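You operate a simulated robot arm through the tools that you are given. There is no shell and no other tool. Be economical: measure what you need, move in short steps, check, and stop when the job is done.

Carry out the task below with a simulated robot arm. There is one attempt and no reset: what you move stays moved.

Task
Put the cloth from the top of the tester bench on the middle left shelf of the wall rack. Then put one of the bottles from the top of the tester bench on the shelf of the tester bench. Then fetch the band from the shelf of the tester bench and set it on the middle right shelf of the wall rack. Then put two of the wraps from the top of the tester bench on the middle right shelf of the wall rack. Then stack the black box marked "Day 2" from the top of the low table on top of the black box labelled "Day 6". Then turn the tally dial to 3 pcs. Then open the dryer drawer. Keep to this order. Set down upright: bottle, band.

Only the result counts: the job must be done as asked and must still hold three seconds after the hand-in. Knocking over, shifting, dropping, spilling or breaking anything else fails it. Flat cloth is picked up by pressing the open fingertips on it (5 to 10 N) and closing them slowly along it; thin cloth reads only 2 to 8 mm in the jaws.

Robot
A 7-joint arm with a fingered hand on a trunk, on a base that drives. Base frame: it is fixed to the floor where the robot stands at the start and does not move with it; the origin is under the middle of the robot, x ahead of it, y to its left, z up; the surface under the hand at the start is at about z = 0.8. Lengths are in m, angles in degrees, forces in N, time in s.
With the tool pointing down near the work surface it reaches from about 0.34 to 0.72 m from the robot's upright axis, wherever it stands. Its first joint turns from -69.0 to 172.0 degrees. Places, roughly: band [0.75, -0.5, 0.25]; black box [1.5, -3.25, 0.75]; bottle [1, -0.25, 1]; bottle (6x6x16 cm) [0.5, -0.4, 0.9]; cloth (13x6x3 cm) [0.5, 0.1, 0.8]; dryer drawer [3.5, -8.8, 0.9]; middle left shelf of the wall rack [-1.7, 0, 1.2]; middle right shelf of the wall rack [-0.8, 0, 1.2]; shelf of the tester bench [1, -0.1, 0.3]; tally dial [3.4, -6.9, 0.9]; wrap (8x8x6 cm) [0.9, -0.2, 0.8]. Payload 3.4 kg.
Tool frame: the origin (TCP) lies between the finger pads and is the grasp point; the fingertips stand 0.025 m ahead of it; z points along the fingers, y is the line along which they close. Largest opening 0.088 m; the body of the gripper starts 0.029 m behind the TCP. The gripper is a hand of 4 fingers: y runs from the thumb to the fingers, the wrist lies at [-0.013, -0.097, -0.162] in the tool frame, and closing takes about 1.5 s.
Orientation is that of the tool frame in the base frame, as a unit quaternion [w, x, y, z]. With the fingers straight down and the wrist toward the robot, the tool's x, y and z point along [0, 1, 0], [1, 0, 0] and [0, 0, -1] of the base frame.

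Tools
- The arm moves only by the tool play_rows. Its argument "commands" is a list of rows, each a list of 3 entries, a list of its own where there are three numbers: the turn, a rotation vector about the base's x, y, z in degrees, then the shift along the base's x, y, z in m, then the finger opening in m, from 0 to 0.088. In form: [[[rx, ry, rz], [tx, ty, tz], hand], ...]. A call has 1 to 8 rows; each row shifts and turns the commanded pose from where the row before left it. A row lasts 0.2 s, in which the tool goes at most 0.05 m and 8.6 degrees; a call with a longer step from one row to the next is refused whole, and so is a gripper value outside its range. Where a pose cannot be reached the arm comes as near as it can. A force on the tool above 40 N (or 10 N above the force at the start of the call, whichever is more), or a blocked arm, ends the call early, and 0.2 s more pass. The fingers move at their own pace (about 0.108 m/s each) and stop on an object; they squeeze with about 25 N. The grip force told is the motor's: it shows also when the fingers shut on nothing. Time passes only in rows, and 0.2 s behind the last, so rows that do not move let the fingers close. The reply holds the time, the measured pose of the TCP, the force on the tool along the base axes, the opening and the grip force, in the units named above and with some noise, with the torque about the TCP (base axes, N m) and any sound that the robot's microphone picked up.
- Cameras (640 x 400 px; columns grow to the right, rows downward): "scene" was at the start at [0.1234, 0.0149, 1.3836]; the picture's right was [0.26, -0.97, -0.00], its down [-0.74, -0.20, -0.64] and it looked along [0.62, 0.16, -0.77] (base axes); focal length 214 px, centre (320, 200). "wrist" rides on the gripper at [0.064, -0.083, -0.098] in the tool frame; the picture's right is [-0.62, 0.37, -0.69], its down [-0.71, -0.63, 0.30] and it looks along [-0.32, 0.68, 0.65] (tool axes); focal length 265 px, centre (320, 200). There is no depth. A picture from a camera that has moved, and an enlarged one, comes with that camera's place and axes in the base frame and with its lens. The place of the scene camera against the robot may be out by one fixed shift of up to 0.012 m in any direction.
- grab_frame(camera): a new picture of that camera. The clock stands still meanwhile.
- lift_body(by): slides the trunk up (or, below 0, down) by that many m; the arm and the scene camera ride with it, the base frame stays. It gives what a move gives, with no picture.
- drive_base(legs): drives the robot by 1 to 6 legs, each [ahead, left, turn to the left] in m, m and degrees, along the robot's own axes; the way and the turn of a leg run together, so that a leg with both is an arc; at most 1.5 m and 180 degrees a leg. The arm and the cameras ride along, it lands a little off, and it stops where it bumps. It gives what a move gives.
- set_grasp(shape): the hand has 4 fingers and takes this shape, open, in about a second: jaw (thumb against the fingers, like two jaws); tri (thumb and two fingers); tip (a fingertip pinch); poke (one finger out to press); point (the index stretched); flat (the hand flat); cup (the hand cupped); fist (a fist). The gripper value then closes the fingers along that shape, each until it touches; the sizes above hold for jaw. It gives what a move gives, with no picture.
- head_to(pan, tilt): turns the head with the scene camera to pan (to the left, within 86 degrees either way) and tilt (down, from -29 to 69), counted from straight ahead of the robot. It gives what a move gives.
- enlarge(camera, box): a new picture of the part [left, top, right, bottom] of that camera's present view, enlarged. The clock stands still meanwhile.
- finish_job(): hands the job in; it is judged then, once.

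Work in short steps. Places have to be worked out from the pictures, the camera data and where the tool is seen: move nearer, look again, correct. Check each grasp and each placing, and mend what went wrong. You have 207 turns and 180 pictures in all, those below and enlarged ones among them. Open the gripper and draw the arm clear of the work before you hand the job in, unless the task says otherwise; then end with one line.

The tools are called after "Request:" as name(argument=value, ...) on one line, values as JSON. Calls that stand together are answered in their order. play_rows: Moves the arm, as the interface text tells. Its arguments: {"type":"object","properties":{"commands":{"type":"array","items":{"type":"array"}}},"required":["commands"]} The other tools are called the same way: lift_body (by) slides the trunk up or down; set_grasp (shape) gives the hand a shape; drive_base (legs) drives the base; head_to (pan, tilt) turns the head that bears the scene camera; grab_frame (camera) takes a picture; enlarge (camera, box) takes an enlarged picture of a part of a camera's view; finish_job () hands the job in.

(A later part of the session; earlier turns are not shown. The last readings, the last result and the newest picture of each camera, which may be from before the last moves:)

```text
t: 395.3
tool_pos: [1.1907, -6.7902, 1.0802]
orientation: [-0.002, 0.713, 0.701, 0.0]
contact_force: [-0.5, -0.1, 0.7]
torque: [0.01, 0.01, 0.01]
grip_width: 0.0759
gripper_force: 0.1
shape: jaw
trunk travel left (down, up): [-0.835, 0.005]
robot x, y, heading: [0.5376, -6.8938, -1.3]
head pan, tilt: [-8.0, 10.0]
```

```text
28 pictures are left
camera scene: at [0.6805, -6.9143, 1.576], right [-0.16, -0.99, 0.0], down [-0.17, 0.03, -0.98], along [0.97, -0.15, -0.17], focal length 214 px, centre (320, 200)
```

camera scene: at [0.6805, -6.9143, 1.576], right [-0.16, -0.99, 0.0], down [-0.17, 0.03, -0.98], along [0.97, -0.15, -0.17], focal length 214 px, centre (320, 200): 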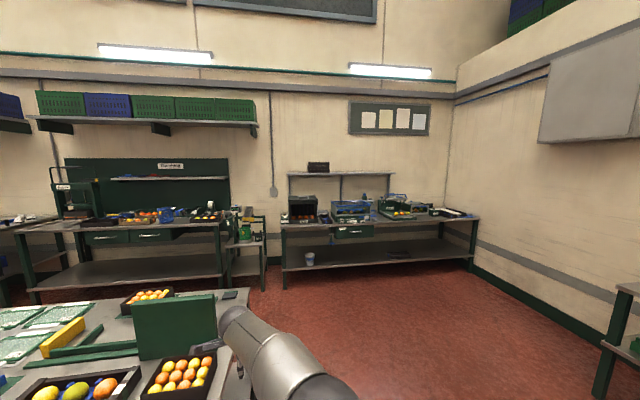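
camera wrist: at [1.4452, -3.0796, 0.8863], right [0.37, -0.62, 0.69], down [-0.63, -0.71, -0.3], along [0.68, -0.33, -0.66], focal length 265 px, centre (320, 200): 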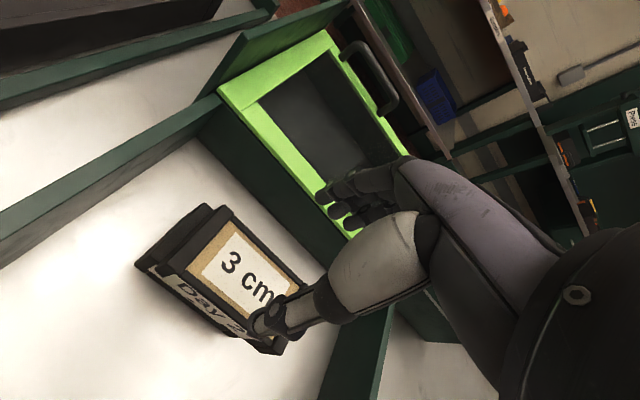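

Table 2's end lies at y≈-6.75, so I must shift right before advancing. First I'll zoom in on the wall bench to identify the dial and dryer.

Request:
enlarge(camera="scene", box=[225, 180, 345, 255])

Request:
enlarge(camera="scene", box=[340, 180, 460, 255])

```text
5.33 times, centred on (285, 218) of scene
camera zoom: at [0.6805, -6.9143, 1.576], right [-0.16, -0.99, 0.0], down [-0.17, 0.03, -0.98], along [0.97, -0.15, -0.17], focal length 1144 px, centre (507, 107)
```

zoom: 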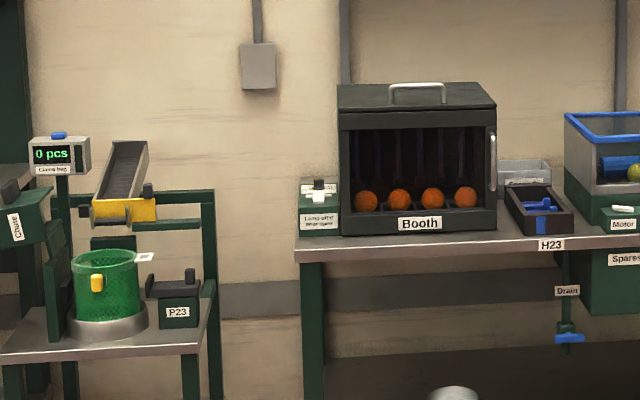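

```text
5.33 times, centred on (400, 218) of scene
camera zoom: at [0.6805, -6.9143, 1.576], right [-0.16, -0.99, 0.0], down [-0.17, 0.03, -0.98], along [0.97, -0.15, -0.17], focal length 1144 px, centre (-107, 107)
```

zoom: 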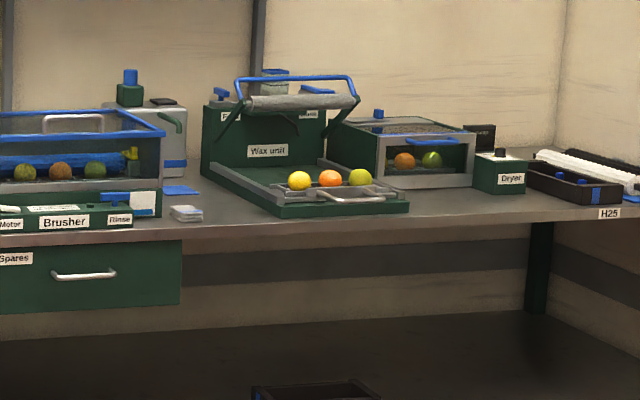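

The "0 pcs" counter stands on the small table left of the booth. I'll shift right past Table 2's end and drive closer to see it properly.

Request:
drive_base(legs=[[0, -0.45, 1], [1.45, 0, 0]])

Request:
head_to(pan=28, tilt=25)

Request:
grab_frame(camera="scene")

```text
t: 404.9
tool_pos: [2.6551, -7.1818, 1.0793]
orientation: [-0.001, 0.7, 0.714, 0.0]
contact_force: [-0.8, 0.4, -0.4]
torque: [0.02, 0.02, -0.02]
grip_width: 0.0759
gripper_force: 0.1
shape: jaw
trunk travel left (down, up): [-0.835, 0.005]
robot x, y, heading: [2.0079, -7.3115, 1.2]
head pan, tilt: [-8.0, 10.0]
```

```text
t: 405.9
tool_pos: [2.6552, -7.1826, 1.0798]
orientation: [-0.001, 0.7, 0.714, 0.0]
contact_force: [0.4, 0.4, -0.6]
torque: [0.01, 0.0, 0.02]
grip_width: 0.0759
gripper_force: 0.1
shape: jaw
trunk travel left (down, up): [-0.835, 0.005]
robot x, y, heading: [2.0108, -7.311, 1.0]
head pan, tilt: [28.0, 25.0]
```

```text
25 pictures are left
camera scene: at [2.1384, -7.2705, 1.5517], right [0.49, -0.87, 0.0], down [-0.37, -0.21, -0.91], along [0.79, 0.44, -0.42], focal length 214 px, centre (320, 200)
```

scene: 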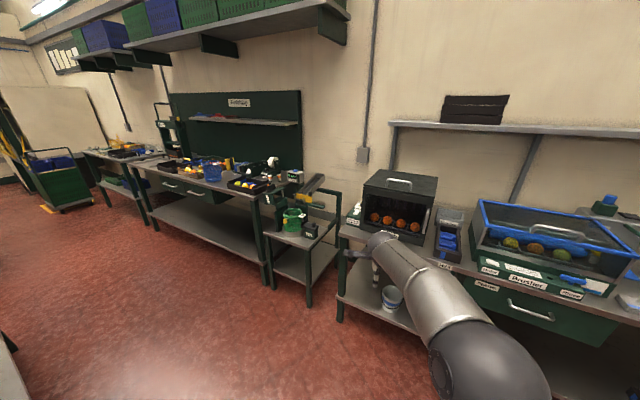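

Request:
enlarge(camera="scene", box=[255, 155, 367, 245])

```text
4.44 times, centred on (311, 200) of scene
camera zoom: at [2.1384, -7.2705, 1.5517], right [0.49, -0.87, 0.0], down [-0.37, -0.21, -0.91], along [0.79, 0.44, -0.42], focal length 953 px, centre (360, 200)
```

zoom: 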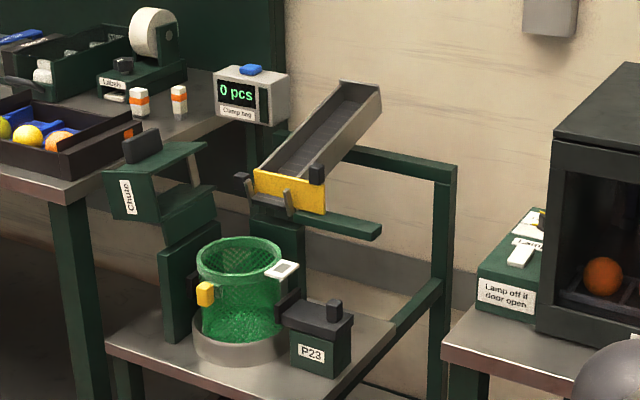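

The box left of the booth is a lamp switch, and P23 beside the basket may hold the dial. I'll raise the hand and move closer to see both.

Request:
play_rows(commands=[[[0, 0, 0], [-0.02, 0, 0.04], 0.076], [[0, 0, 0], [-0.02, 0, 0.04], 0.076], [[0, 0, 0], [-0.02, 0, 0.04], 0.076], [[0, 0, 0], [-0.02, 0, 0.04], 0.076], [[0, 0, 0], [-0.02, 0, 0.03], 0.076]])

Request:
drive_base(legs=[[0.35, 0.0, 0]])

Request:
head_to(pan=30, tilt=35)

Request:
enlarge(camera="scene", box=[200, 100, 440, 250])

```text
t: 406.7
tool_pos: [2.5932, -7.2017, 1.0834]
orientation: [-0.085, 0.708, 0.697, -0.07]
contact_force: [-0.9, -0.6, -0.5]
torque: [0.03, 0.01, -0.01]
grip_width: 0.0759
gripper_force: 0.1
shape: jaw
trunk travel left (down, up): [-0.835, 0.005]
robot x, y, heading: [2.0064, -7.3125, 1.1]
head pan, tilt: [28.0, 25.0]
stopped in row 4: the arm was blocked; the commanded pose is now the measured one
```

```text
t: 409.0
tool_pos: [2.9403, -7.1912, 1.0847]
orientation: [-0.083, 0.707, 0.699, -0.07]
contact_force: [-0.5, 0.2, -0.1]
torque: [0.01, 0.02, 0.01]
grip_width: 0.0757
gripper_force: 0.0
shape: jaw
trunk travel left (down, up): [-0.835, 0.005]
robot x, y, heading: [2.3581, -7.3014, 1.2]
head pan, tilt: [28.0, 25.0]
```

```text
t: 409.7
tool_pos: [2.941, -7.1923, 1.085]
orientation: [-0.085, 0.707, 0.699, -0.069]
contact_force: [0.0, -0.7, -0.1]
torque: [0.02, -0.02, 0.02]
grip_width: 0.0758
gripper_force: 0.0
shape: jaw
trunk travel left (down, up): [-0.835, 0.005]
robot x, y, heading: [2.3546, -7.3052, 1.3]
head pan, tilt: [30.0, 35.0]
```

```text
2.67 times, centred on (320, 175) of scene
camera zoom: at [2.4804, -7.2619, 1.5359], right [0.52, -0.85, 0.0], down [-0.49, -0.3, -0.82], along [0.7, 0.43, -0.57], focal length 572 px, centre (320, 267)
```

zoom: 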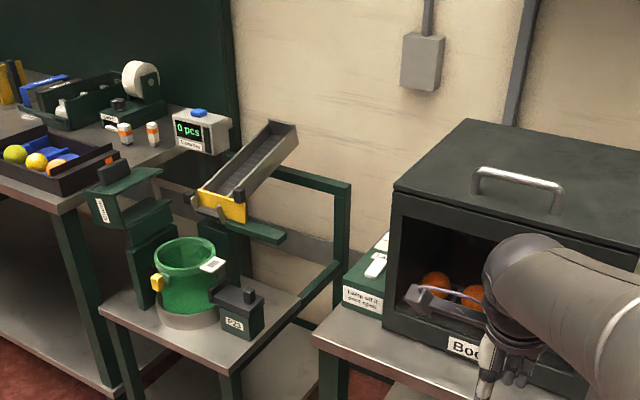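

I'll zoom closely on the counter display and on box P23 to see which one carries the dial.

Request:
enlarge(camera="scene", box=[258, 130, 306, 170])

Request:
enlarge(camera="scene", box=[255, 185, 310, 235])

```text
10.00 times, centred on (282, 150) of scene
camera zoom: at [2.4804, -7.2619, 1.5359], right [0.52, -0.85, 0.0], down [-0.49, -0.3, -0.82], along [0.7, 0.43, -0.57], focal length 2145 px, centre (700, 700)
```

zoom: 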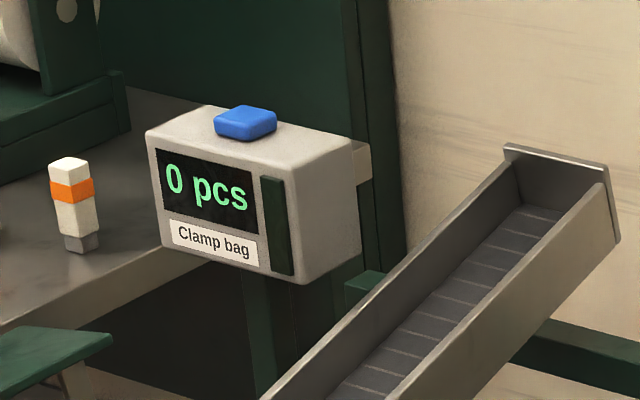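

```text
8.00 times, centred on (282, 210) of scene
camera zoom: at [2.4804, -7.2619, 1.5359], right [0.52, -0.85, 0.0], down [-0.49, -0.3, -0.82], along [0.7, 0.43, -0.57], focal length 1716 px, centre (620, 120)
```

zoom: 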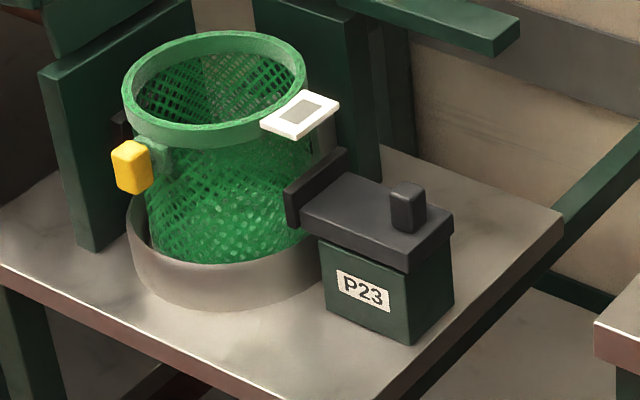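

Neither shows a dial clearly, so I'll zoom on the lamp box area beside the booth, nearest the given coordinates.

Request:
enlarge(camera="scene", box=[320, 175, 368, 225])

Request:
grab_frame(camera="wrist")

```text
8.00 times, centred on (344, 200) of scene
camera zoom: at [2.4804, -7.2619, 1.5359], right [0.52, -0.85, 0.0], down [-0.49, -0.3, -0.82], along [0.7, 0.43, -0.57], focal length 1716 px, centre (128, 200)
```

zoom: 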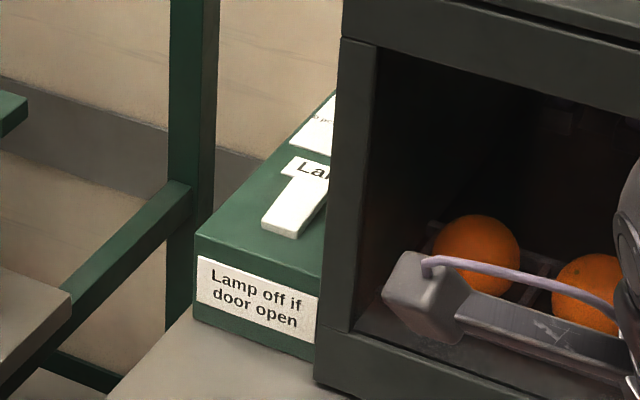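

```text
19 pictures are left
camera wrist: at [2.8824, -7.1289, 1.1997], right [0.5, -0.64, 0.58], down [-0.69, -0.7, -0.17], along [0.52, -0.32, -0.79], focal length 265 px, centre (320, 200)
```

wrist: 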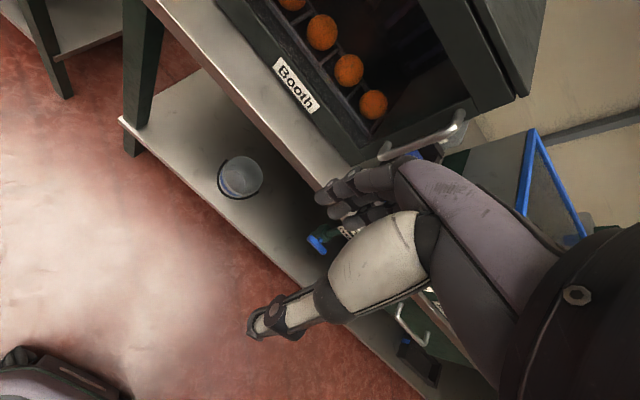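

The black knob on a white scale plate sits on top of the lamp box, behind the lever, and matches the given place [3.4, -6.9, 0.9]. I'll shift left so the booth doesn't hide it and look from above.

Request:
drive_base(legs=[[0.08, 0, -1], [0, 0.5, 0]])

Request:
head_to(pan=-14, tilt=38)

Request:
enlarge(camera="scene", box=[240, 140, 400, 260])

```text
t: 413.3
tool_pos: [3.0219, -6.709, 1.0838]
orientation: [-0.086, 0.716, 0.689, -0.067]
contact_force: [0.7, 0.1, 0.0]
torque: [-0.01, -0.01, -0.01]
grip_width: 0.0759
gripper_force: 0.0
shape: jaw
trunk travel left (down, up): [-0.835, 0.005]
robot x, y, heading: [2.4347, -6.8034, -0.1]
head pan, tilt: [30.0, 35.0]
```

```text
t: 414.4
tool_pos: [3.022, -6.71, 1.085]
orientation: [-0.086, 0.717, 0.689, -0.068]
contact_force: [0.3, -0.8, 0.5]
torque: [-0.02, -0.02, 0.0]
grip_width: 0.0759
gripper_force: 0.2
shape: jaw
trunk travel left (down, up): [-0.835, 0.005]
robot x, y, heading: [2.4366, -6.8088, -0.1]
head pan, tilt: [-14.0, 38.0]
```

```text
3.33 times, centred on (320, 200) of scene
camera zoom: at [2.5668, -6.832, 1.5313], right [-0.24, -0.97, 0.0], down [-0.6, 0.15, -0.79], along [0.76, -0.19, -0.62], focal length 715 px, centre (320, 200)
```

zoom: 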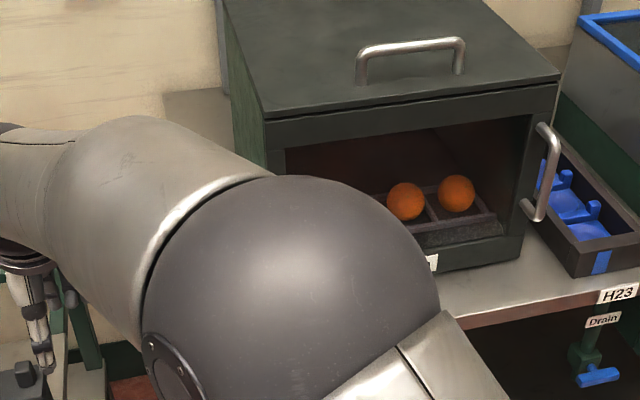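

The arm hides it from the head, but the wrist camera should see it from here.

Request:
grab_frame(camera="wrist")

```text
17 pictures are left
camera wrist: at [2.9649, -6.6449, 1.2], right [0.48, -0.65, 0.58], down [-0.71, -0.68, -0.17], along [0.51, -0.33, -0.79], focal length 265 px, centre (320, 200)
```

wrist: 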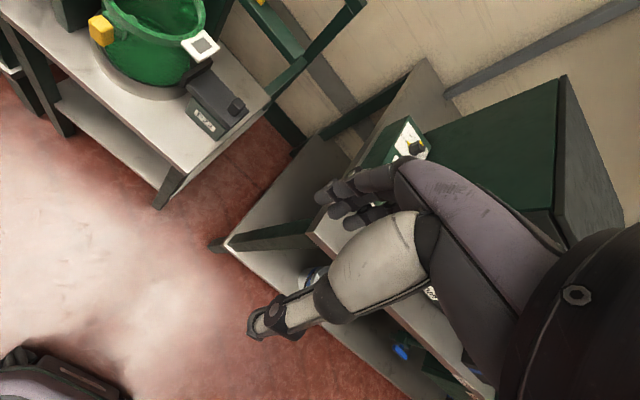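

The dial is visible at about [3.41, -6.87, 0.9]. I'll zoom in.

Request:
enlarge(camera="wrist", box=[375, 105, 445, 175])

```text
5.71 times, centred on (410, 140) of wrist
camera zoom: at [2.9649, -6.6449, 1.2], right [0.48, -0.65, 0.58], down [-0.71, -0.68, -0.17], along [0.51, -0.33, -0.79], focal length 1517 px, centre (-194, 543)
```

zoom: 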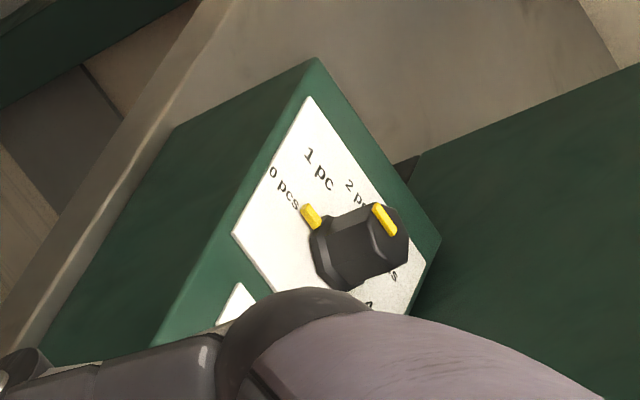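

The dial reads clockwise from 0 pcs at +y (90°), 1 pc at 45°, 2 pcs at 0°, to 3 pcs at about -45°. The yellow pointer is on 0, so I need about -135° of turn. The booth wall is close on the right, so I'll approach from the left with heading about -25°.

Request:
drive_base(legs=[[0, 0, -25], [0.14, 0.265, 0]])

Request:
play_rows(commands=[[[0, 0, 0], [0.02, 0, 0.01], 0.076], [[0, 0, 0], [0.02, 0, 0.01], 0.076], [[0, 0, 0], [0.02, 0, 0.01], 0.076]])

```text
t: 417.7
tool_pos: [3.2463, -6.7915, 1.0838]
orientation: [-0.099, 0.85, 0.516, -0.048]
contact_force: [0.0, 0.2, 0.4]
torque: [0.01, -0.04, 0.03]
grip_width: 0.0758
gripper_force: 0.1
shape: jaw
trunk travel left (down, up): [-0.835, 0.005]
robot x, y, heading: [2.672, -6.631, -25.5]
head pan, tilt: [-14.0, 38.0]
```

```text
t: 418.5
tool_pos: [3.2964, -6.7932, 1.1087]
orientation: [-0.099, 0.85, 0.515, -0.05]
contact_force: [0.5, -0.4, 0.2]
torque: [0.04, 0.0, -0.04]
grip_width: 0.0756
gripper_force: 0.0
shape: jaw
out of reach, approached as far as the arm can: row 3
trunk travel left (down, up): [-0.835, 0.005]
robot x, y, heading: [2.6757, -6.6284, -25.1]
head pan, tilt: [-14.0, 38.0]
```

I'll turn the robot a little more, advance 0.13 m, and level the hand at yaw -10°, which keeps the wrist away from the booth wall.

Request:
drive_base(legs=[[0.12, 0, 0]])

Request:
play_rows(commands=[[[-1.3, -2.95, 4.4], [0, 0, 0], 0.076], [[-1.3, -2.95, 4.4], [0, 0, 0], 0.076], [[-1.3, -2.95, 4.4], [0, 0, 0], 0.076], [[-1.3, -2.95, 4.4], [0, 0, 0], 0.076], [[0, 0, 0], [0, 0, 0], 0.076]])

Request:
grab_frame(camera="wrist")

```text
t: 419.8
tool_pos: [3.407, -6.8459, 1.1103]
orientation: [-0.098, 0.85, 0.515, -0.048]
contact_force: [0.2, -0.5, 0.9]
torque: [0.0, -0.01, -0.02]
grip_width: 0.0761
gripper_force: 0.0
shape: jaw
trunk travel left (down, up): [-0.835, 0.005]
robot x, y, heading: [2.7829, -6.6837, -25.7]
head pan, tilt: [-14.0, 38.0]
```

```text
t: 420.9
tool_pos: [3.4095, -6.8463, 1.1106]
orientation: [0.002, 0.765, 0.644, 0.001]
contact_force: [-0.7, -0.2, 0.2]
torque: [0.01, 0.01, -0.01]
grip_width: 0.076
gripper_force: 0.1
shape: jaw
trunk travel left (down, up): [-0.835, 0.005]
robot x, y, heading: [2.7883, -6.681, -25.2]
head pan, tilt: [-14.0, 38.0]
```

```text
15 pictures are left
camera wrist: at [3.3378, -6.768, 1.2075], right [0.25, -0.67, 0.69], down [-0.74, -0.6, -0.31], along [0.62, -0.44, -0.65], focal length 265 px, centre (320, 200)
```

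wrist: 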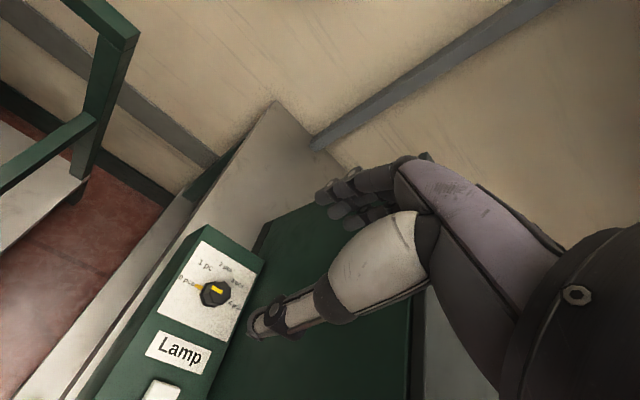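

The knob's top is at about [3.412, -6.878, 0.916]. I'll zoom to see its shape and the scale.

Request:
enlarge(camera="wrist", box=[150, 230, 280, 350])

```text
3.33 times, centred on (215, 290) of wrist
camera zoom: at [3.3378, -6.768, 1.2075], right [0.25, -0.67, 0.69], down [-0.74, -0.6, -0.31], along [0.62, -0.44, -0.65], focal length 885 px, centre (670, -100)
```

zoom: 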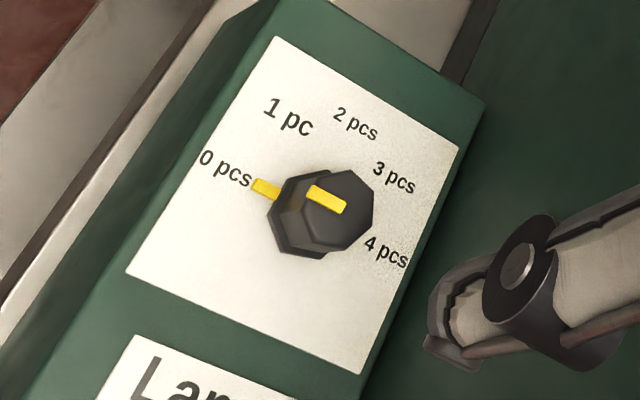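

The octagonal knob is centred at about [3.412, -6.883], the scale step is 40°, and so 0 to 3 pcs needs about -120°. I'll descend over it with a 0.06 opening.

Request:
play_rows(commands=[[[0, 0, 2.5], [0.001, -0.018, -0.01], 0.06], [[0, 0, 2.5], [0.001, -0.018, -0.01], 0.06], [[0, 0, 0], [0, 0, -0.04], 0.06], [[0, 0, 0], [0, 0, -0.04], 0.06], [[0, 0, 0], [0, 0, -0.04], 0.06], [[0, 0, 0], [0, 0, 0], 0.06]])

Request:
grab_frame(camera="wrist")

```text
t: 422.4
tool_pos: [3.4097, -6.8826, 0.9698]
orientation: [0.001, 0.736, 0.677, 0.002]
contact_force: [0.0, 0.5, 0.2]
torque: [-0.01, -0.01, 0.01]
grip_width: 0.0602
gripper_force: 0.0
shape: jaw
trunk travel left (down, up): [-0.835, 0.005]
robot x, y, heading: [2.7856, -6.6815, -25.3]
head pan, tilt: [-14.0, 38.0]
```

```text
13 pictures are left
camera wrist: at [3.333, -6.8111, 1.0667], right [0.31, -0.65, 0.69], down [-0.69, -0.66, -0.31], along [0.66, -0.38, -0.65], focal length 265 px, centre (320, 200)
```

wrist: 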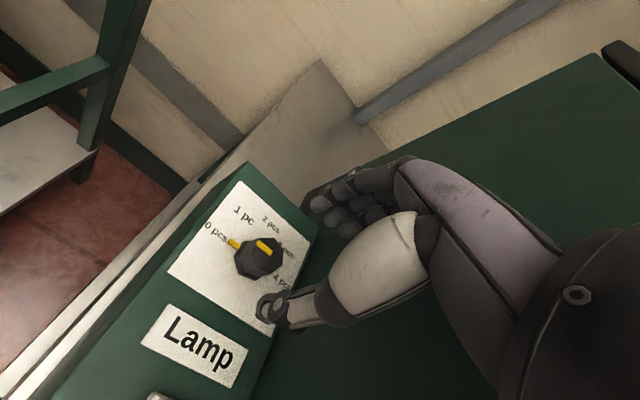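

Knob at [3.414, -6.878]. I'll adjust and descend to 0.917, then close.

Request:
play_rows(commands=[[[0, 0, 0], [0.002, 0.003, -0.02], 0.06], [[0, 0, 0], [0.001, 0, -0.018], 0.06], [[0, 0, 0], [0, 0, -0.01], 0.06], [[0, 0, 0], [0, 0, -0.006], 0.06], [[0, 0, 0], [0, 0, 0], 0.06]])

Request:
play_rows(commands=[[[0, 0, 0], [0, 0, 0], 0.045], [[0, 0, 0], [0, 0, 0], 0.03], [[0, 0, 0], [0, 0, 0], 0.015], [[0, 0, 0], [0, 0, 0], 0.01], [[0, 0, 0], [0, 0, 0], 0.01]])

```text
t: 423.6
tool_pos: [3.4124, -6.8794, 0.9153]
orientation: [0.002, 0.736, 0.677, 0.002]
contact_force: [-0.1, 0.3, 1.4]
torque: [-0.04, -0.05, 0.02]
grip_width: 0.0605
gripper_force: 0.0
shape: jaw
trunk travel left (down, up): [-0.835, 0.005]
robot x, y, heading: [2.7831, -6.6809, -25.6]
head pan, tilt: [-14.0, 38.0]
```

```text
t: 424.8
tool_pos: [3.4134, -6.8795, 0.9157]
orientation: [0.002, 0.736, 0.677, 0.002]
contact_force: [-1.8, 1.6, 2.2]
torque: [0.02, 0.01, -0.01]
grip_width: 0.0247
gripper_force: 25.0
shape: jaw
trunk travel left (down, up): [-0.835, 0.005]
robot x, y, heading: [2.7856, -6.6819, -25.4]
head pan, tilt: [-14.0, 38.0]
```

The knob is gripped (25 mm). First stroke: turn -40°.

Request:
play_rows(commands=[[[0, 0, -8], [0, 0, 0], 0.01], [[0, 0, -8], [0, 0, 0], 0.01], [[0, 0, -8], [0, 0, 0], 0.01], [[0, 0, -8], [0, 0, 0], 0.01], [[0, 0, -8], [0, 0, 0], 0.01], [[0, 0, 0], [0, 0, 0], 0.01]])

Request:
enlarge(camera="wrist", box=[160, 140, 400, 340])

```text
t: 426.1
tool_pos: [3.4136, -6.8802, 0.9159]
orientation: [0.002, 0.924, 0.383, 0.002]
contact_force: [4.4, 1.6, 2.2]
torque: [-0.01, -0.12, 0.03]
grip_width: 0.0245
gripper_force: 24.9
shape: jaw
trunk travel left (down, up): [-0.835, 0.005]
robot x, y, heading: [2.7858, -6.6834, -25.6]
head pan, tilt: [-14.0, 38.0]
```

```text
2.00 times, centred on (280, 240) of wrist
camera zoom: at [3.4007, -6.7742, 1.0135], right [-0.18, -0.7, 0.69], down [-0.95, -0.06, -0.31], along [0.26, -0.71, -0.65], focal length 531 px, centre (400, 120)
```

zoom: 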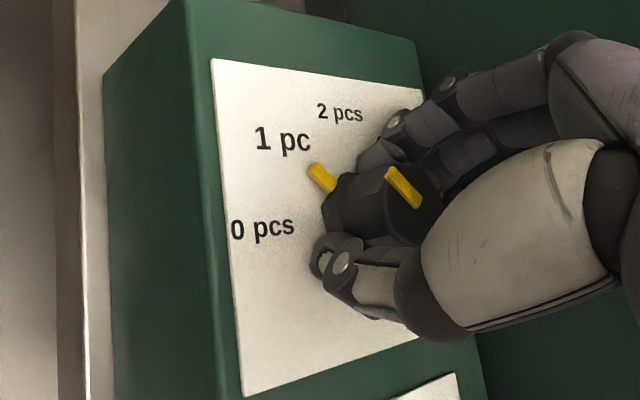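

The pointer moved to 1 pc, so 40° is one step. I'll release, rise, turn back +40°, descend and grip again for the second stroke.

Request:
play_rows(commands=[[[0, 0, 0], [0, 0, 0], 0.035], [[0, 0, 0], [0, 0, 0], 0.05], [[0, 0, 0], [0, 0, 0], 0.056], [[0, 0, 0], [0, 0, 0.02], 0.056], [[0, 0, 0], [0, 0, 0.02], 0.056], [[0, 0, 0], [0, 0, 0], 0.056]])

Request:
play_rows(commands=[[[0, 0, 8], [0, 0, 0], 0.056], [[0, 0, 8], [0, 0, 0], 0.056], [[0, 0, 8], [0, 0, 0], 0.056], [[0, 0, 8], [0, 0, 0], 0.056], [[0, 0, 8], [0, 0, 0], 0.056], [[0, 0, 0], [0, 0, 0], 0.056]])

```text
t: 427.6
tool_pos: [3.4133, -6.8797, 0.9557]
orientation: [0.002, 0.923, 0.385, 0.002]
contact_force: [-0.9, 6.0, -0.1]
torque: [-0.07, 0.01, 0.03]
grip_width: 0.0558
gripper_force: 0.0
shape: jaw
trunk travel left (down, up): [-0.835, 0.005]
robot x, y, heading: [2.7845, -6.6837, -25.2]
head pan, tilt: [-14.0, 38.0]
```

```text
t: 428.9
tool_pos: [3.4122, -6.8788, 0.9565]
orientation: [0.002, 0.736, 0.677, 0.003]
contact_force: [-0.6, 0.8, -0.7]
torque: [0.01, -0.02, 0.02]
grip_width: 0.0557
gripper_force: 0.1
shape: jaw
trunk travel left (down, up): [-0.835, 0.005]
robot x, y, heading: [2.7865, -6.6809, -25.3]
head pan, tilt: [-14.0, 38.0]
```

There was a light touch near the booth wall while opening at -45°, so I'll open less there next time. Now down, grip, and the second stroke.

Request:
play_rows(commands=[[[0, 0, 0], [0.001, -0.001, -0.02], 0.05], [[0, 0, 0], [0, 0, -0.014], 0.05], [[0, 0, 0], [0, 0, -0.006], 0.05], [[0, 0, 0], [0, 0, 0], 0.035], [[0, 0, 0], [0, 0, 0], 0.02], [[0, 0, 0], [0, 0, 0], 0.01], [[0, 0, 0], [0, 0, 0], 0.01]])

Request:
play_rows(commands=[[[0, 0, -8], [0, 0, 0], 0.01], [[0, 0, -8], [0, 0, 0], 0.01], [[0, 0, -8], [0, 0, 0], 0.01], [[0, 0, -8], [0, 0, 0], 0.01], [[0, 0, -8], [0, 0, 0], 0.01], [[0, 0, 0], [0, 0, 0], 0.01]])

```text
t: 430.6
tool_pos: [3.4141, -6.8798, 0.9154]
orientation: [0.002, 0.736, 0.677, 0.001]
contact_force: [-2.8, 0.9, 2.6]
torque: [-0.01, 0.07, -0.01]
grip_width: 0.0218
gripper_force: 24.9
shape: jaw
trunk travel left (down, up): [-0.835, 0.005]
robot x, y, heading: [2.7842, -6.6798, -25.2]
head pan, tilt: [-14.0, 38.0]
```

```text
t: 431.9
tool_pos: [3.4141, -6.8787, 0.915]
orientation: [0.003, 0.924, 0.383, 0.002]
contact_force: [2.4, 0.4, 1.6]
torque: [0.0, -0.08, 0.02]
grip_width: 0.0214
gripper_force: 25.0
shape: jaw
trunk travel left (down, up): [-0.835, 0.005]
robot x, y, heading: [2.7889, -6.6816, -25.4]
head pan, tilt: [-14.0, 38.0]
```

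The second stroke is done (should be 2 pcs). I'll release with a smaller opening, rise, return and look.

Request:
play_rows(commands=[[[0, 0, 0], [0, 0, 0], 0.03], [[0, 0, 0], [0, 0, 0], 0.04], [[0, 0, 0], [0, 0, 0.02], 0.042], [[0, 0, 0], [0, 0, 0.02], 0.042], [[0, 0, 8], [0, 0, 0], 0.045], [[0, 0, 8], [0, 0, 0], 0.05], [[0, 0, 8], [0, 0, 0], 0.05], [[0, 0, 8], [0, 0, 0], 0.05]])

Request:
play_rows(commands=[[[0, 0, 8], [0, 0, 0], 0.05], [[0, 0, 0], [0, 0, 0], 0.05]])

Request:
enlarge(camera="wrist", box=[160, 140, 400, 340])

```text
t: 433.8
tool_pos: [3.414, -6.8807, 0.9569]
orientation: [0.003, 0.781, 0.624, 0.002]
contact_force: [0.5, 0.4, 0.1]
torque: [-0.01, -0.03, 0.01]
grip_width: 0.0497
gripper_force: 0.1
shape: jaw
trunk travel left (down, up): [-0.835, 0.005]
robot x, y, heading: [2.7839, -6.6798, -25.3]
head pan, tilt: [-14.0, 38.0]
```

```text
t: 434.4
tool_pos: [3.4131, -6.8797, 0.9559]
orientation: [0.002, 0.736, 0.677, 0.002]
contact_force: [0.0, 0.7, -0.4]
torque: [0.01, 0.0, 0.0]
grip_width: 0.0497
gripper_force: 0.0
shape: jaw
trunk travel left (down, up): [-0.835, 0.005]
robot x, y, heading: [2.7878, -6.6804, -25.6]
head pan, tilt: [-14.0, 38.0]
```

```text
2.00 times, centred on (280, 240) of wrist
camera zoom: at [3.3365, -6.8083, 1.0538], right [0.31, -0.65, 0.69], down [-0.69, -0.66, -0.31], along [0.66, -0.38, -0.65], focal length 531 px, centre (400, 120)
```

zoom: 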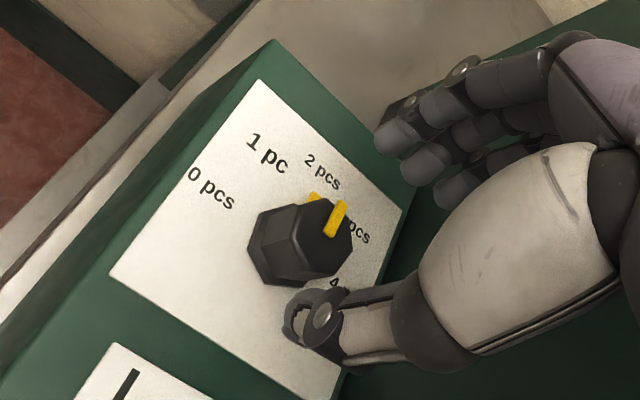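

The pointer is on 2 pcs. Third stroke: down, grip and turn another -40°.

Request:
play_rows(commands=[[[0, 0, 0], [0, 0, -0.02], 0.05], [[0, 0, 0], [0, 0, -0.014], 0.05], [[0, 0, 0], [0, 0, -0.006], 0.05], [[0, 0, 0], [0, 0, 0], 0.035], [[0, 0, 0], [0, 0, 0], 0.02], [[0, 0, 0], [0, 0, 0], 0.01], [[0, 0, 0], [0, 0, 0], 0.01]])

Request:
play_rows(commands=[[[0, 0, -8], [0, 0, 0], 0.01], [[0, 0, -8], [0, 0, 0], 0.01], [[0, 0, -8], [0, 0, 0], 0.01], [[0, 0, -8], [0, 0, 0], 0.01], [[0, 0, -8], [0, 0, 0], 0.01], [[0, 0, 0], [0, 0, 0], 0.01]])

Request:
play_rows(commands=[[[0, 0, 0], [0, 0, 0], 0.03], [[0, 0, 0], [0, 0, 0], 0.04], [[0, 0, 0], [0, 0, 0.02], 0.042], [[0, 0, 0], [0, 0, 0.02], 0.042], [[0, 0, 8], [0, 0, 0], 0.045], [[0, 0, 8], [0, 0, 0], 0.05], [[0, 0, 8], [0, 0, 0.02], 0.05], [[0, 0, 8], [0, 0, 0.02], 0.05]])

Request:
enlarge(camera="wrist", box=[160, 140, 400, 340])

```text
t: 435.9
tool_pos: [3.4121, -6.8802, 0.9159]
orientation: [0.001, 0.736, 0.677, 0.001]
contact_force: [-2.4, 0.6, 2.0]
torque: [0.04, -0.01, 0.05]
grip_width: 0.0218
gripper_force: 25.2
shape: jaw
trunk travel left (down, up): [-0.835, 0.005]
robot x, y, heading: [2.7835, -6.6803, -25.3]
head pan, tilt: [-14.0, 38.0]
```

```text
t: 437.4
tool_pos: [3.4133, -6.8804, 0.9152]
orientation: [0.002, 0.924, 0.383, 0.003]
contact_force: [3.8, 1.9, 4.0]
torque: [0.0, -0.1, -0.01]
grip_width: 0.0219
gripper_force: 24.8
shape: jaw
trunk travel left (down, up): [-0.835, 0.005]
robot x, y, heading: [2.782, -6.6819, -25.4]
head pan, tilt: [-14.0, 38.0]
```

```text
t: 439.1
tool_pos: [3.4136, -6.8793, 0.9956]
orientation: [0.002, 0.781, 0.624, 0.003]
contact_force: [-0.6, -0.2, -1.1]
torque: [0.02, 0.02, 0.0]
grip_width: 0.0494
gripper_force: 0.0
shape: jaw
trunk travel left (down, up): [-0.835, 0.005]
robot x, y, heading: [2.7879, -6.6812, -25.6]
head pan, tilt: [-14.0, 38.0]
```

```text
2.00 times, centred on (280, 240) of wrist
camera zoom: at [3.3471, -6.7985, 1.0941], right [0.22, -0.69, 0.69], down [-0.77, -0.56, -0.31], along [0.6, -0.47, -0.65], focal length 531 px, centre (400, 120)
```

zoom: 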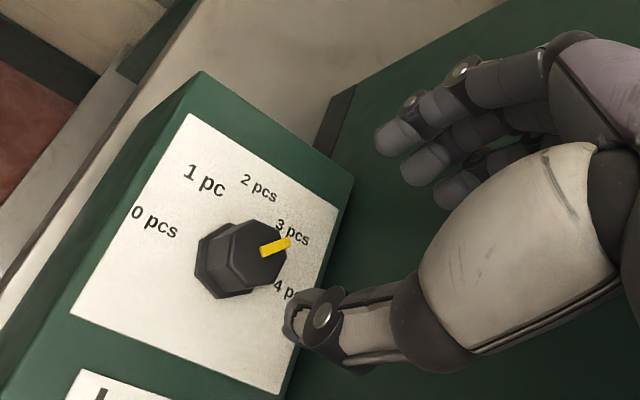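

The pointer is at 3 pcs. I'll rise, retreat, and drive to the dryer near [3.5, -8.8].

Request:
play_rows(commands=[[[0, 0, 0], [-0.01, 0.005, 0.04], 0.05], [[0, 0, 0], [-0.01, 0.005, 0.04], 0.05], [[0, 0, 0], [-0.01, 0, 0.03], 0.05]])

Request:
drive_base(legs=[[-0.38, -0.15, 0], [0, 0, 25], [0, -1.4, 0]])

Request:
head_to(pan=-22, tilt=25)

Request:
grab_frame(camera="scene")

```text
t: 439.9
tool_pos: [3.3831, -6.869, 1.1057]
orientation: [0.002, 0.782, 0.624, 0.001]
contact_force: [-0.4, 0.2, 0.1]
torque: [-0.02, 0.0, 0.01]
grip_width: 0.0496
gripper_force: 0.0
shape: jaw
trunk travel left (down, up): [-0.835, 0.005]
robot x, y, heading: [2.7816, -6.6833, -25.6]
head pan, tilt: [-14.0, 38.0]
```

```text
t: 450.5
tool_pos: [2.9971, -7.9917, 1.1053]
orientation: [0.001, 0.624, 0.781, 0.002]
contact_force: [-0.7, -0.4, 0.3]
torque: [-0.05, -0.02, 0.05]
grip_width: 0.0495
gripper_force: 0.0
shape: jaw
trunk travel left (down, up): [-0.835, 0.005]
robot x, y, heading: [2.3752, -8.0829, 0.1]
head pan, tilt: [-14.0, 38.0]
```

```text
t: 451.2
tool_pos: [2.9982, -7.9934, 1.1056]
orientation: [0.002, 0.624, 0.782, 0.002]
contact_force: [0.3, 0.1, 0.0]
torque: [0.02, 0.02, 0.03]
grip_width: 0.0496
gripper_force: 0.0
shape: jaw
trunk travel left (down, up): [-0.835, 0.005]
robot x, y, heading: [2.3757, -8.0788, 0.4]
head pan, tilt: [-22.0, 25.0]
```

```text
9 pictures are left
camera scene: at [2.5118, -8.1209, 1.5516], right [-0.37, -0.93, 0.0], down [-0.39, 0.16, -0.91], along [0.84, -0.34, -0.42], focal length 214 px, centre (320, 200)
```

scene: 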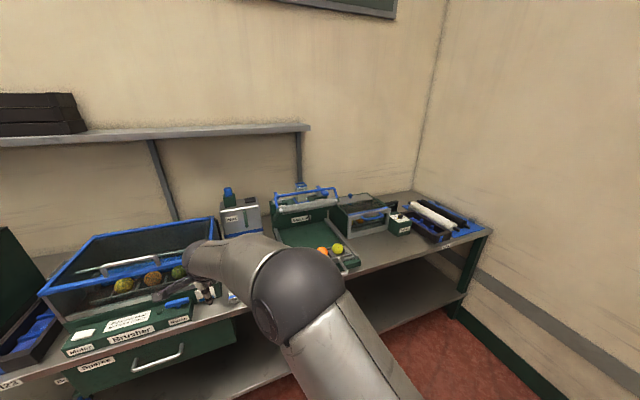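

The dryer is at about [3.49, -8.84]. I'll move right by 0.66 m and view it with the wrist camera.

Request:
drive_base(legs=[[0, -0.66, 0]])

Request:
grab_frame(camera="wrist")

```text
t: 454.9
tool_pos: [2.9998, -8.6557, 1.1065]
orientation: [0.002, 0.624, 0.781, 0.002]
contact_force: [-0.4, 0.8, 0.1]
torque: [-0.03, -0.03, 0.01]
grip_width: 0.0495
gripper_force: 0.1
shape: jaw
trunk travel left (down, up): [-0.835, 0.005]
robot x, y, heading: [2.3807, -8.7452, -0.0]
head pan, tilt: [-22.0, 25.0]
```

```text
8 pictures are left
camera wrist: at [2.9052, -8.6105, 1.2029], right [0.49, -0.52, 0.69], down [-0.46, -0.83, -0.31], along [0.74, -0.17, -0.65], focal length 265 px, centre (320, 200)
```

wrist: 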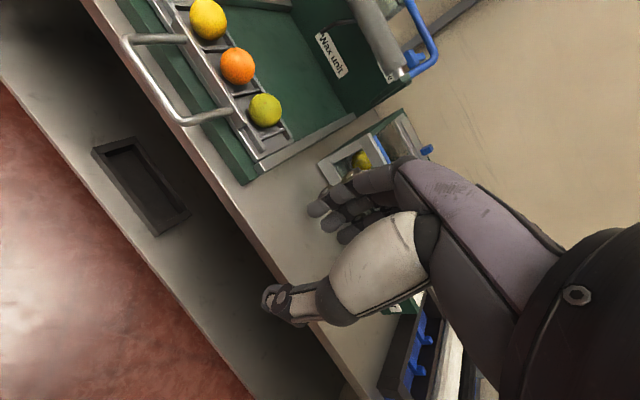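

The hand blocks the view. I'll shift left 0.48 m, where the head camera sees the dryer past the arm, and zoom.

Request:
drive_base(legs=[[0, 0.48, 0]])

Request:
enlarge(camera="scene", box=[290, 180, 410, 260])

```text
t: 457.7
tool_pos: [3.0029, -8.193, 1.1053]
orientation: [0.002, 0.628, 0.778, 0.002]
contact_force: [-0.6, -0.8, 0.3]
torque: [0.01, 0.02, -0.01]
grip_width: 0.0495
gripper_force: 0.2
shape: jaw
trunk travel left (down, up): [-0.835, 0.005]
robot x, y, heading: [2.3826, -8.2784, -0.3]
head pan, tilt: [-22.0, 25.0]
```

```text
5.00 times, centred on (350, 220) of scene
camera zoom: at [2.5144, -8.3162, 1.5517], right [-0.38, -0.92, 0.0], down [-0.39, 0.16, -0.91], along [0.84, -0.35, -0.42], focal length 1072 px, centre (170, 100)
```

zoom: 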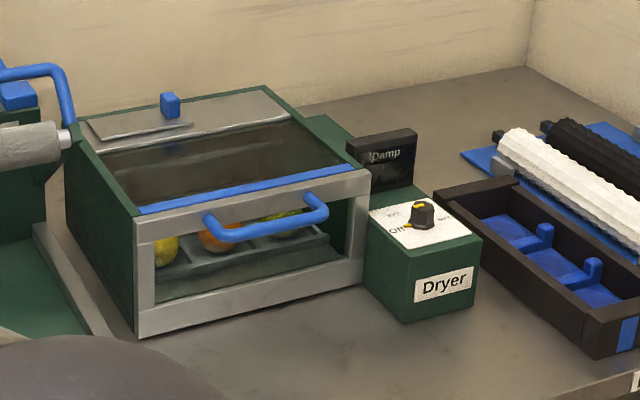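

The dryer's front drawer has a blue bar handle at about x≈3.39, y -8.735 to -8.875, z≈0.94, and the front panel is at x≈3.44. I'll tilt the tool 40° (fingers forward and down) so it clears the panel, practising here in free space.

Request:
play_rows(commands=[[[0, 0, -6], [0, 0, 0], 0.05], [[0, 0, -6.2], [0, 0, 0], 0.05], [[0, -8, 0], [0, 0, 0], 0.05], [[0, -8, 0], [0, 0, 0], 0.05], [[0, -8, 0], [0, 0, 0], 0.05], [[0, -8, 0], [0, 0, 0], 0.05], [[0, -8, 0], [0, 0, 0], 0.05], [[0, 0, 0], [0, 0, 0], 0.05]])

```text
t: 459.5
tool_pos: [3.0069, -8.2067, 1.0969]
orientation: [0.235, 0.676, 0.656, 0.239]
contact_force: [-0.3, 0.1, 0.5]
torque: [0.01, 0.03, -0.03]
grip_width: 0.0497
gripper_force: 0.0
shape: jaw
trunk travel left (down, up): [-0.835, 0.005]
robot x, y, heading: [2.379, -8.2757, -0.4]
head pan, tilt: [-22.0, 25.0]
```

The tilt is good (fingers point [0.63, 0, -0.77]). I'll drive right 0.59 m and ahead 0.31 m to a pre-grasp position.

Request:
drive_base(legs=[[0, -0.6, 0.3], [0.3, 0, 0]])

Request:
grab_frame(camera="wrist")

```text
t: 464.6
tool_pos: [3.3008, -8.8038, 1.1078]
orientation: [0.235, 0.672, 0.657, 0.247]
contact_force: [0.8, 0.1, 0.8]
torque: [0.0, 0.0, -0.03]
grip_width: 0.0496
gripper_force: 0.1
shape: jaw
trunk travel left (down, up): [-0.835, 0.005]
robot x, y, heading: [2.6735, -8.882, 0.4]
head pan, tilt: [-22.0, 25.0]
```

```text
6 pictures are left
camera wrist: at [3.1755, -8.7373, 1.1302], right [-0.17, -0.64, 0.75], down [-0.3, -0.69, -0.65], along [0.94, -0.34, -0.07], focal length 265 px, centre (320, 200)
```

wrist: 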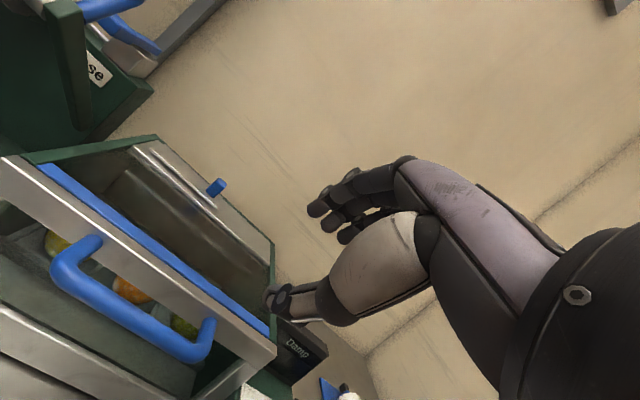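

Triangulating, the handle bar runs y -8.72 to -8.83 at x≈3.342, z≈0.972, with the panel at x≈3.387. I'll move to a pre-grasp behind it with opening 0.038.

Request:
play_rows(commands=[[[0, 0, 0], [-0.008, 0.015, -0.02], 0.038], [[0, 0, 0], [-0.008, 0.014, -0.03], 0.038], [[0, 0, 0], [0, 0, -0.016], 0.038], [[0, 0, 0], [0.018, 0, -0.022], 0.038], [[0, 0, 0], [0, 0, 0], 0.038]])

Request:
grab_frame(camera="wrist")

```text
t: 465.8
tool_pos: [3.3035, -8.7741, 1.0196]
orientation: [0.236, 0.672, 0.657, 0.248]
contact_force: [0.8, 0.2, 0.8]
torque: [0.0, 0.03, 0.0]
grip_width: 0.0386
gripper_force: 0.0
shape: jaw
trunk travel left (down, up): [-0.835, 0.005]
robot x, y, heading: [2.6733, -8.8809, 0.3]
head pan, tilt: [-22.0, 25.0]
```

```text
5 pictures are left
camera wrist: at [3.1777, -8.7081, 1.0432], right [-0.17, -0.64, 0.75], down [-0.3, -0.7, -0.65], along [0.94, -0.34, -0.07], focal length 265 px, centre (320, 200)
```

wrist: 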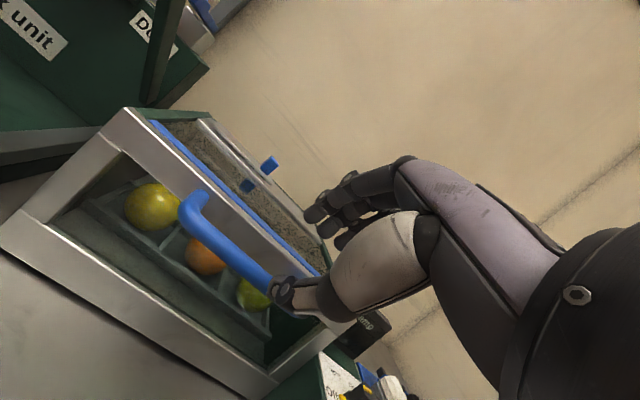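

Refined, the bar is at about x 3.354, z 0.965. I'll advance along the finger direction onto it and close.

Request:
play_rows(commands=[[[0, 0, 0], [0.012, 0, -0.011], 0.04], [[0, 0, 0], [0.012, 0, -0.013], 0.04], [[0, 0, 0], [0.011, 0, -0.013], 0.04], [[0, 0, 0], [0.01, 0, -0.012], 0.04], [[0, 0, 0], [0, 0, 0], 0.04]])

Request:
play_rows(commands=[[[0, 0, 0], [0, 0, 0], 0.03], [[0, 0, 0], [0, 0, 0], 0.02], [[0, 0, 0], [0, 0, 0], 0.01], [[0, 0, 0], [0, 0, 0], 0.0], [[0, 0, 0], [0, 0, 0], 0.0]])

```text
t: 466.9
tool_pos: [3.3486, -8.7751, 0.969]
orientation: [0.234, 0.672, 0.657, 0.248]
contact_force: [0.7, -0.7, -0.1]
torque: [-0.02, -0.01, -0.01]
grip_width: 0.0398
gripper_force: 0.0
shape: jaw
trunk travel left (down, up): [-0.835, 0.005]
robot x, y, heading: [2.6719, -8.881, 0.1]
head pan, tilt: [-22.0, 25.0]
```

```text
t: 468.1
tool_pos: [3.3486, -8.7765, 0.9684]
orientation: [0.234, 0.672, 0.658, 0.247]
contact_force: [0.8, -0.1, -5.4]
torque: [-0.06, 0.06, 0.01]
grip_width: 0.0067
gripper_force: 25.1
shape: jaw
trunk travel left (down, up): [-0.835, 0.005]
robot x, y, heading: [2.6714, -8.8811, 0.1]
head pan, tilt: [-22.0, 25.0]
```

The fingers closed on something (7 mm, 25 N). I'll try a gentle 3 cm pull.

Request:
play_rows(commands=[[[0, 0, 0], [-0.01, 0, 0], 0.0], [[0, 0, 0], [-0.01, 0, 0], 0.0], [[0, 0, 0], [-0.01, 0, 0], 0.0], [[0, 0, 0], [0, 0, 0], 0.0]])

Request:
grab_frame(camera="wrist")

```text
t: 469.1
tool_pos: [3.3185, -8.7748, 0.968]
orientation: [0.234, 0.672, 0.658, 0.247]
contact_force: [-1.7, -1.8, -6.5]
torque: [-0.1, 0.08, 0.03]
grip_width: 0.0063
gripper_force: 24.9
shape: jaw
trunk travel left (down, up): [-0.835, 0.005]
robot x, y, heading: [2.6715, -8.8803, 0.1]
head pan, tilt: [-22.0, 25.0]
```

```text
4 pictures are left
camera wrist: at [3.1929, -8.7087, 0.992], right [-0.17, -0.64, 0.75], down [-0.3, -0.69, -0.65], along [0.94, -0.34, -0.07], focal length 265 px, centre (320, 200)
```

wrist: 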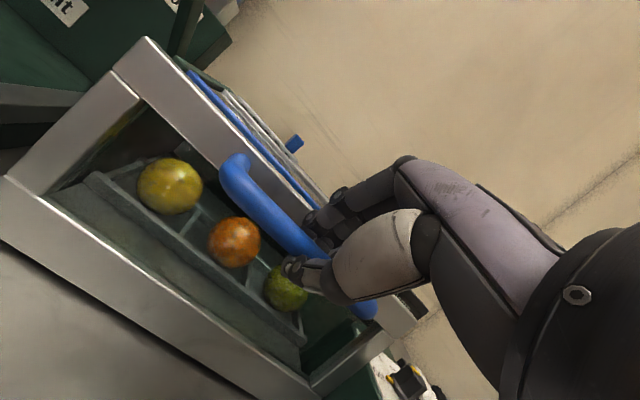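

The hand is around the bar and the drawer is moving. I'll pull farther by driving back 0.15 m.

Request:
drive_base(legs=[[-0.12, 0, 0]])

Request:
enlarge(camera="wrist", box=[0, 0, 480, 400])

```text
t: 470.4
tool_pos: [3.1991, -8.774, 0.9682]
orientation: [0.234, 0.672, 0.658, 0.248]
contact_force: [1.0, -5.7, -10.1]
torque: [-0.08, 0.05, -0.03]
grip_width: 0.0069
gripper_force: 24.6
shape: jaw
trunk travel left (down, up): [-0.835, 0.005]
robot x, y, heading: [2.557, -8.8863, 0.0]
head pan, tilt: [-22.0, 25.0]
```

```text
1.00 times, centred on (240, 200) of wrist (not enlarged: the box is as wide or as high as the picture)
camera zoom: at [3.0747, -8.7085, 0.9919], right [-0.17, -0.64, 0.75], down [-0.3, -0.69, -0.65], along [0.94, -0.33, -0.07], focal length 265 px, centre (400, 200)
```

zoom: 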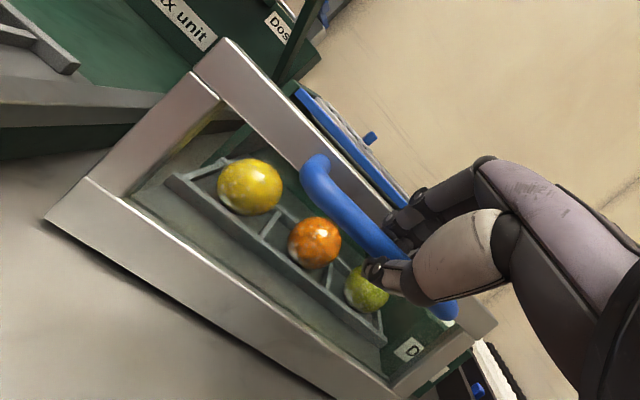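

The drawer is out about 0.15 m. I'll keep pulling with the arm, which stops on resistance.

Request:
play_rows(commands=[[[0, 0, 0], [-0.015, 0, 0], 0.0], [[0, 0, 0], [-0.015, 0, 0], 0.0], [[0, 0, 0], [-0.015, 0, 0], 0.0], [[0, 0, 0], [-0.015, 0, 0], 0.0], [[0, 0, 0], [0, 0, 0], 0.0]])

```text
t: 471.6
tool_pos: [3.1467, -8.7762, 0.9675]
orientation: [0.234, 0.673, 0.657, 0.246]
contact_force: [26.0, -0.1, -13.5]
torque: [-0.03, -0.24, 0.13]
grip_width: 0.0051
gripper_force: 24.8
shape: jaw
trunk travel left (down, up): [-0.835, 0.005]
robot x, y, heading: [2.5496, -8.884, 0.3]
head pan, tilt: [-22.0, 25.0]
```

Resistance of 26 N shows the drawer is at its end stop, about 0.2 m out. I'll ease off, open, and withdraw back along the finger axis.

Request:
play_rows(commands=[[[0, 0, 0], [0.003, 0, 0], 0.0], [[0, 0, 0], [0, 0, 0], 0.015], [[0, 0, 0], [0, 0, 0], 0.03], [[0, 0, 0], [0, 0, 0], 0.038], [[0, 0, 0], [-0.01, 0, 0.0125], 0.038], [[0, 0, 0], [-0.015, 0, 0.018], 0.038], [[0, 0, 0], [-0.015, 0, 0.02], 0.038], [[0, 0, 0], [-0.01, 0, 0.025], 0.038]])

Request:
grab_frame(camera="wrist")

```text
t: 473.4
tool_pos: [3.0896, -8.7731, 1.0465]
orientation: [0.235, 0.671, 0.658, 0.249]
contact_force: [0.0, 0.1, 0.6]
torque: [-0.01, 0.0, 0.0]
grip_width: 0.0376
gripper_force: 0.2
shape: jaw
trunk travel left (down, up): [-0.835, 0.005]
robot x, y, heading: [2.5522, -8.8815, 0.2]
head pan, tilt: [-22.0, 25.0]
```

```text
2 pictures are left
camera wrist: at [2.9646, -8.7076, 1.0695], right [-0.17, -0.64, 0.75], down [-0.3, -0.7, -0.66], along [0.94, -0.33, -0.07], focal length 265 px, centre (320, 200)
```

wrist: 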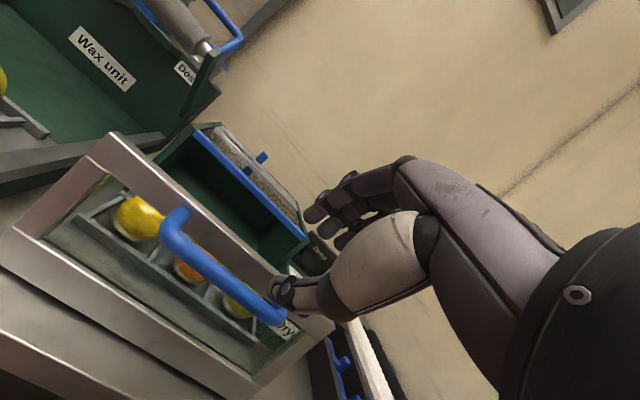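

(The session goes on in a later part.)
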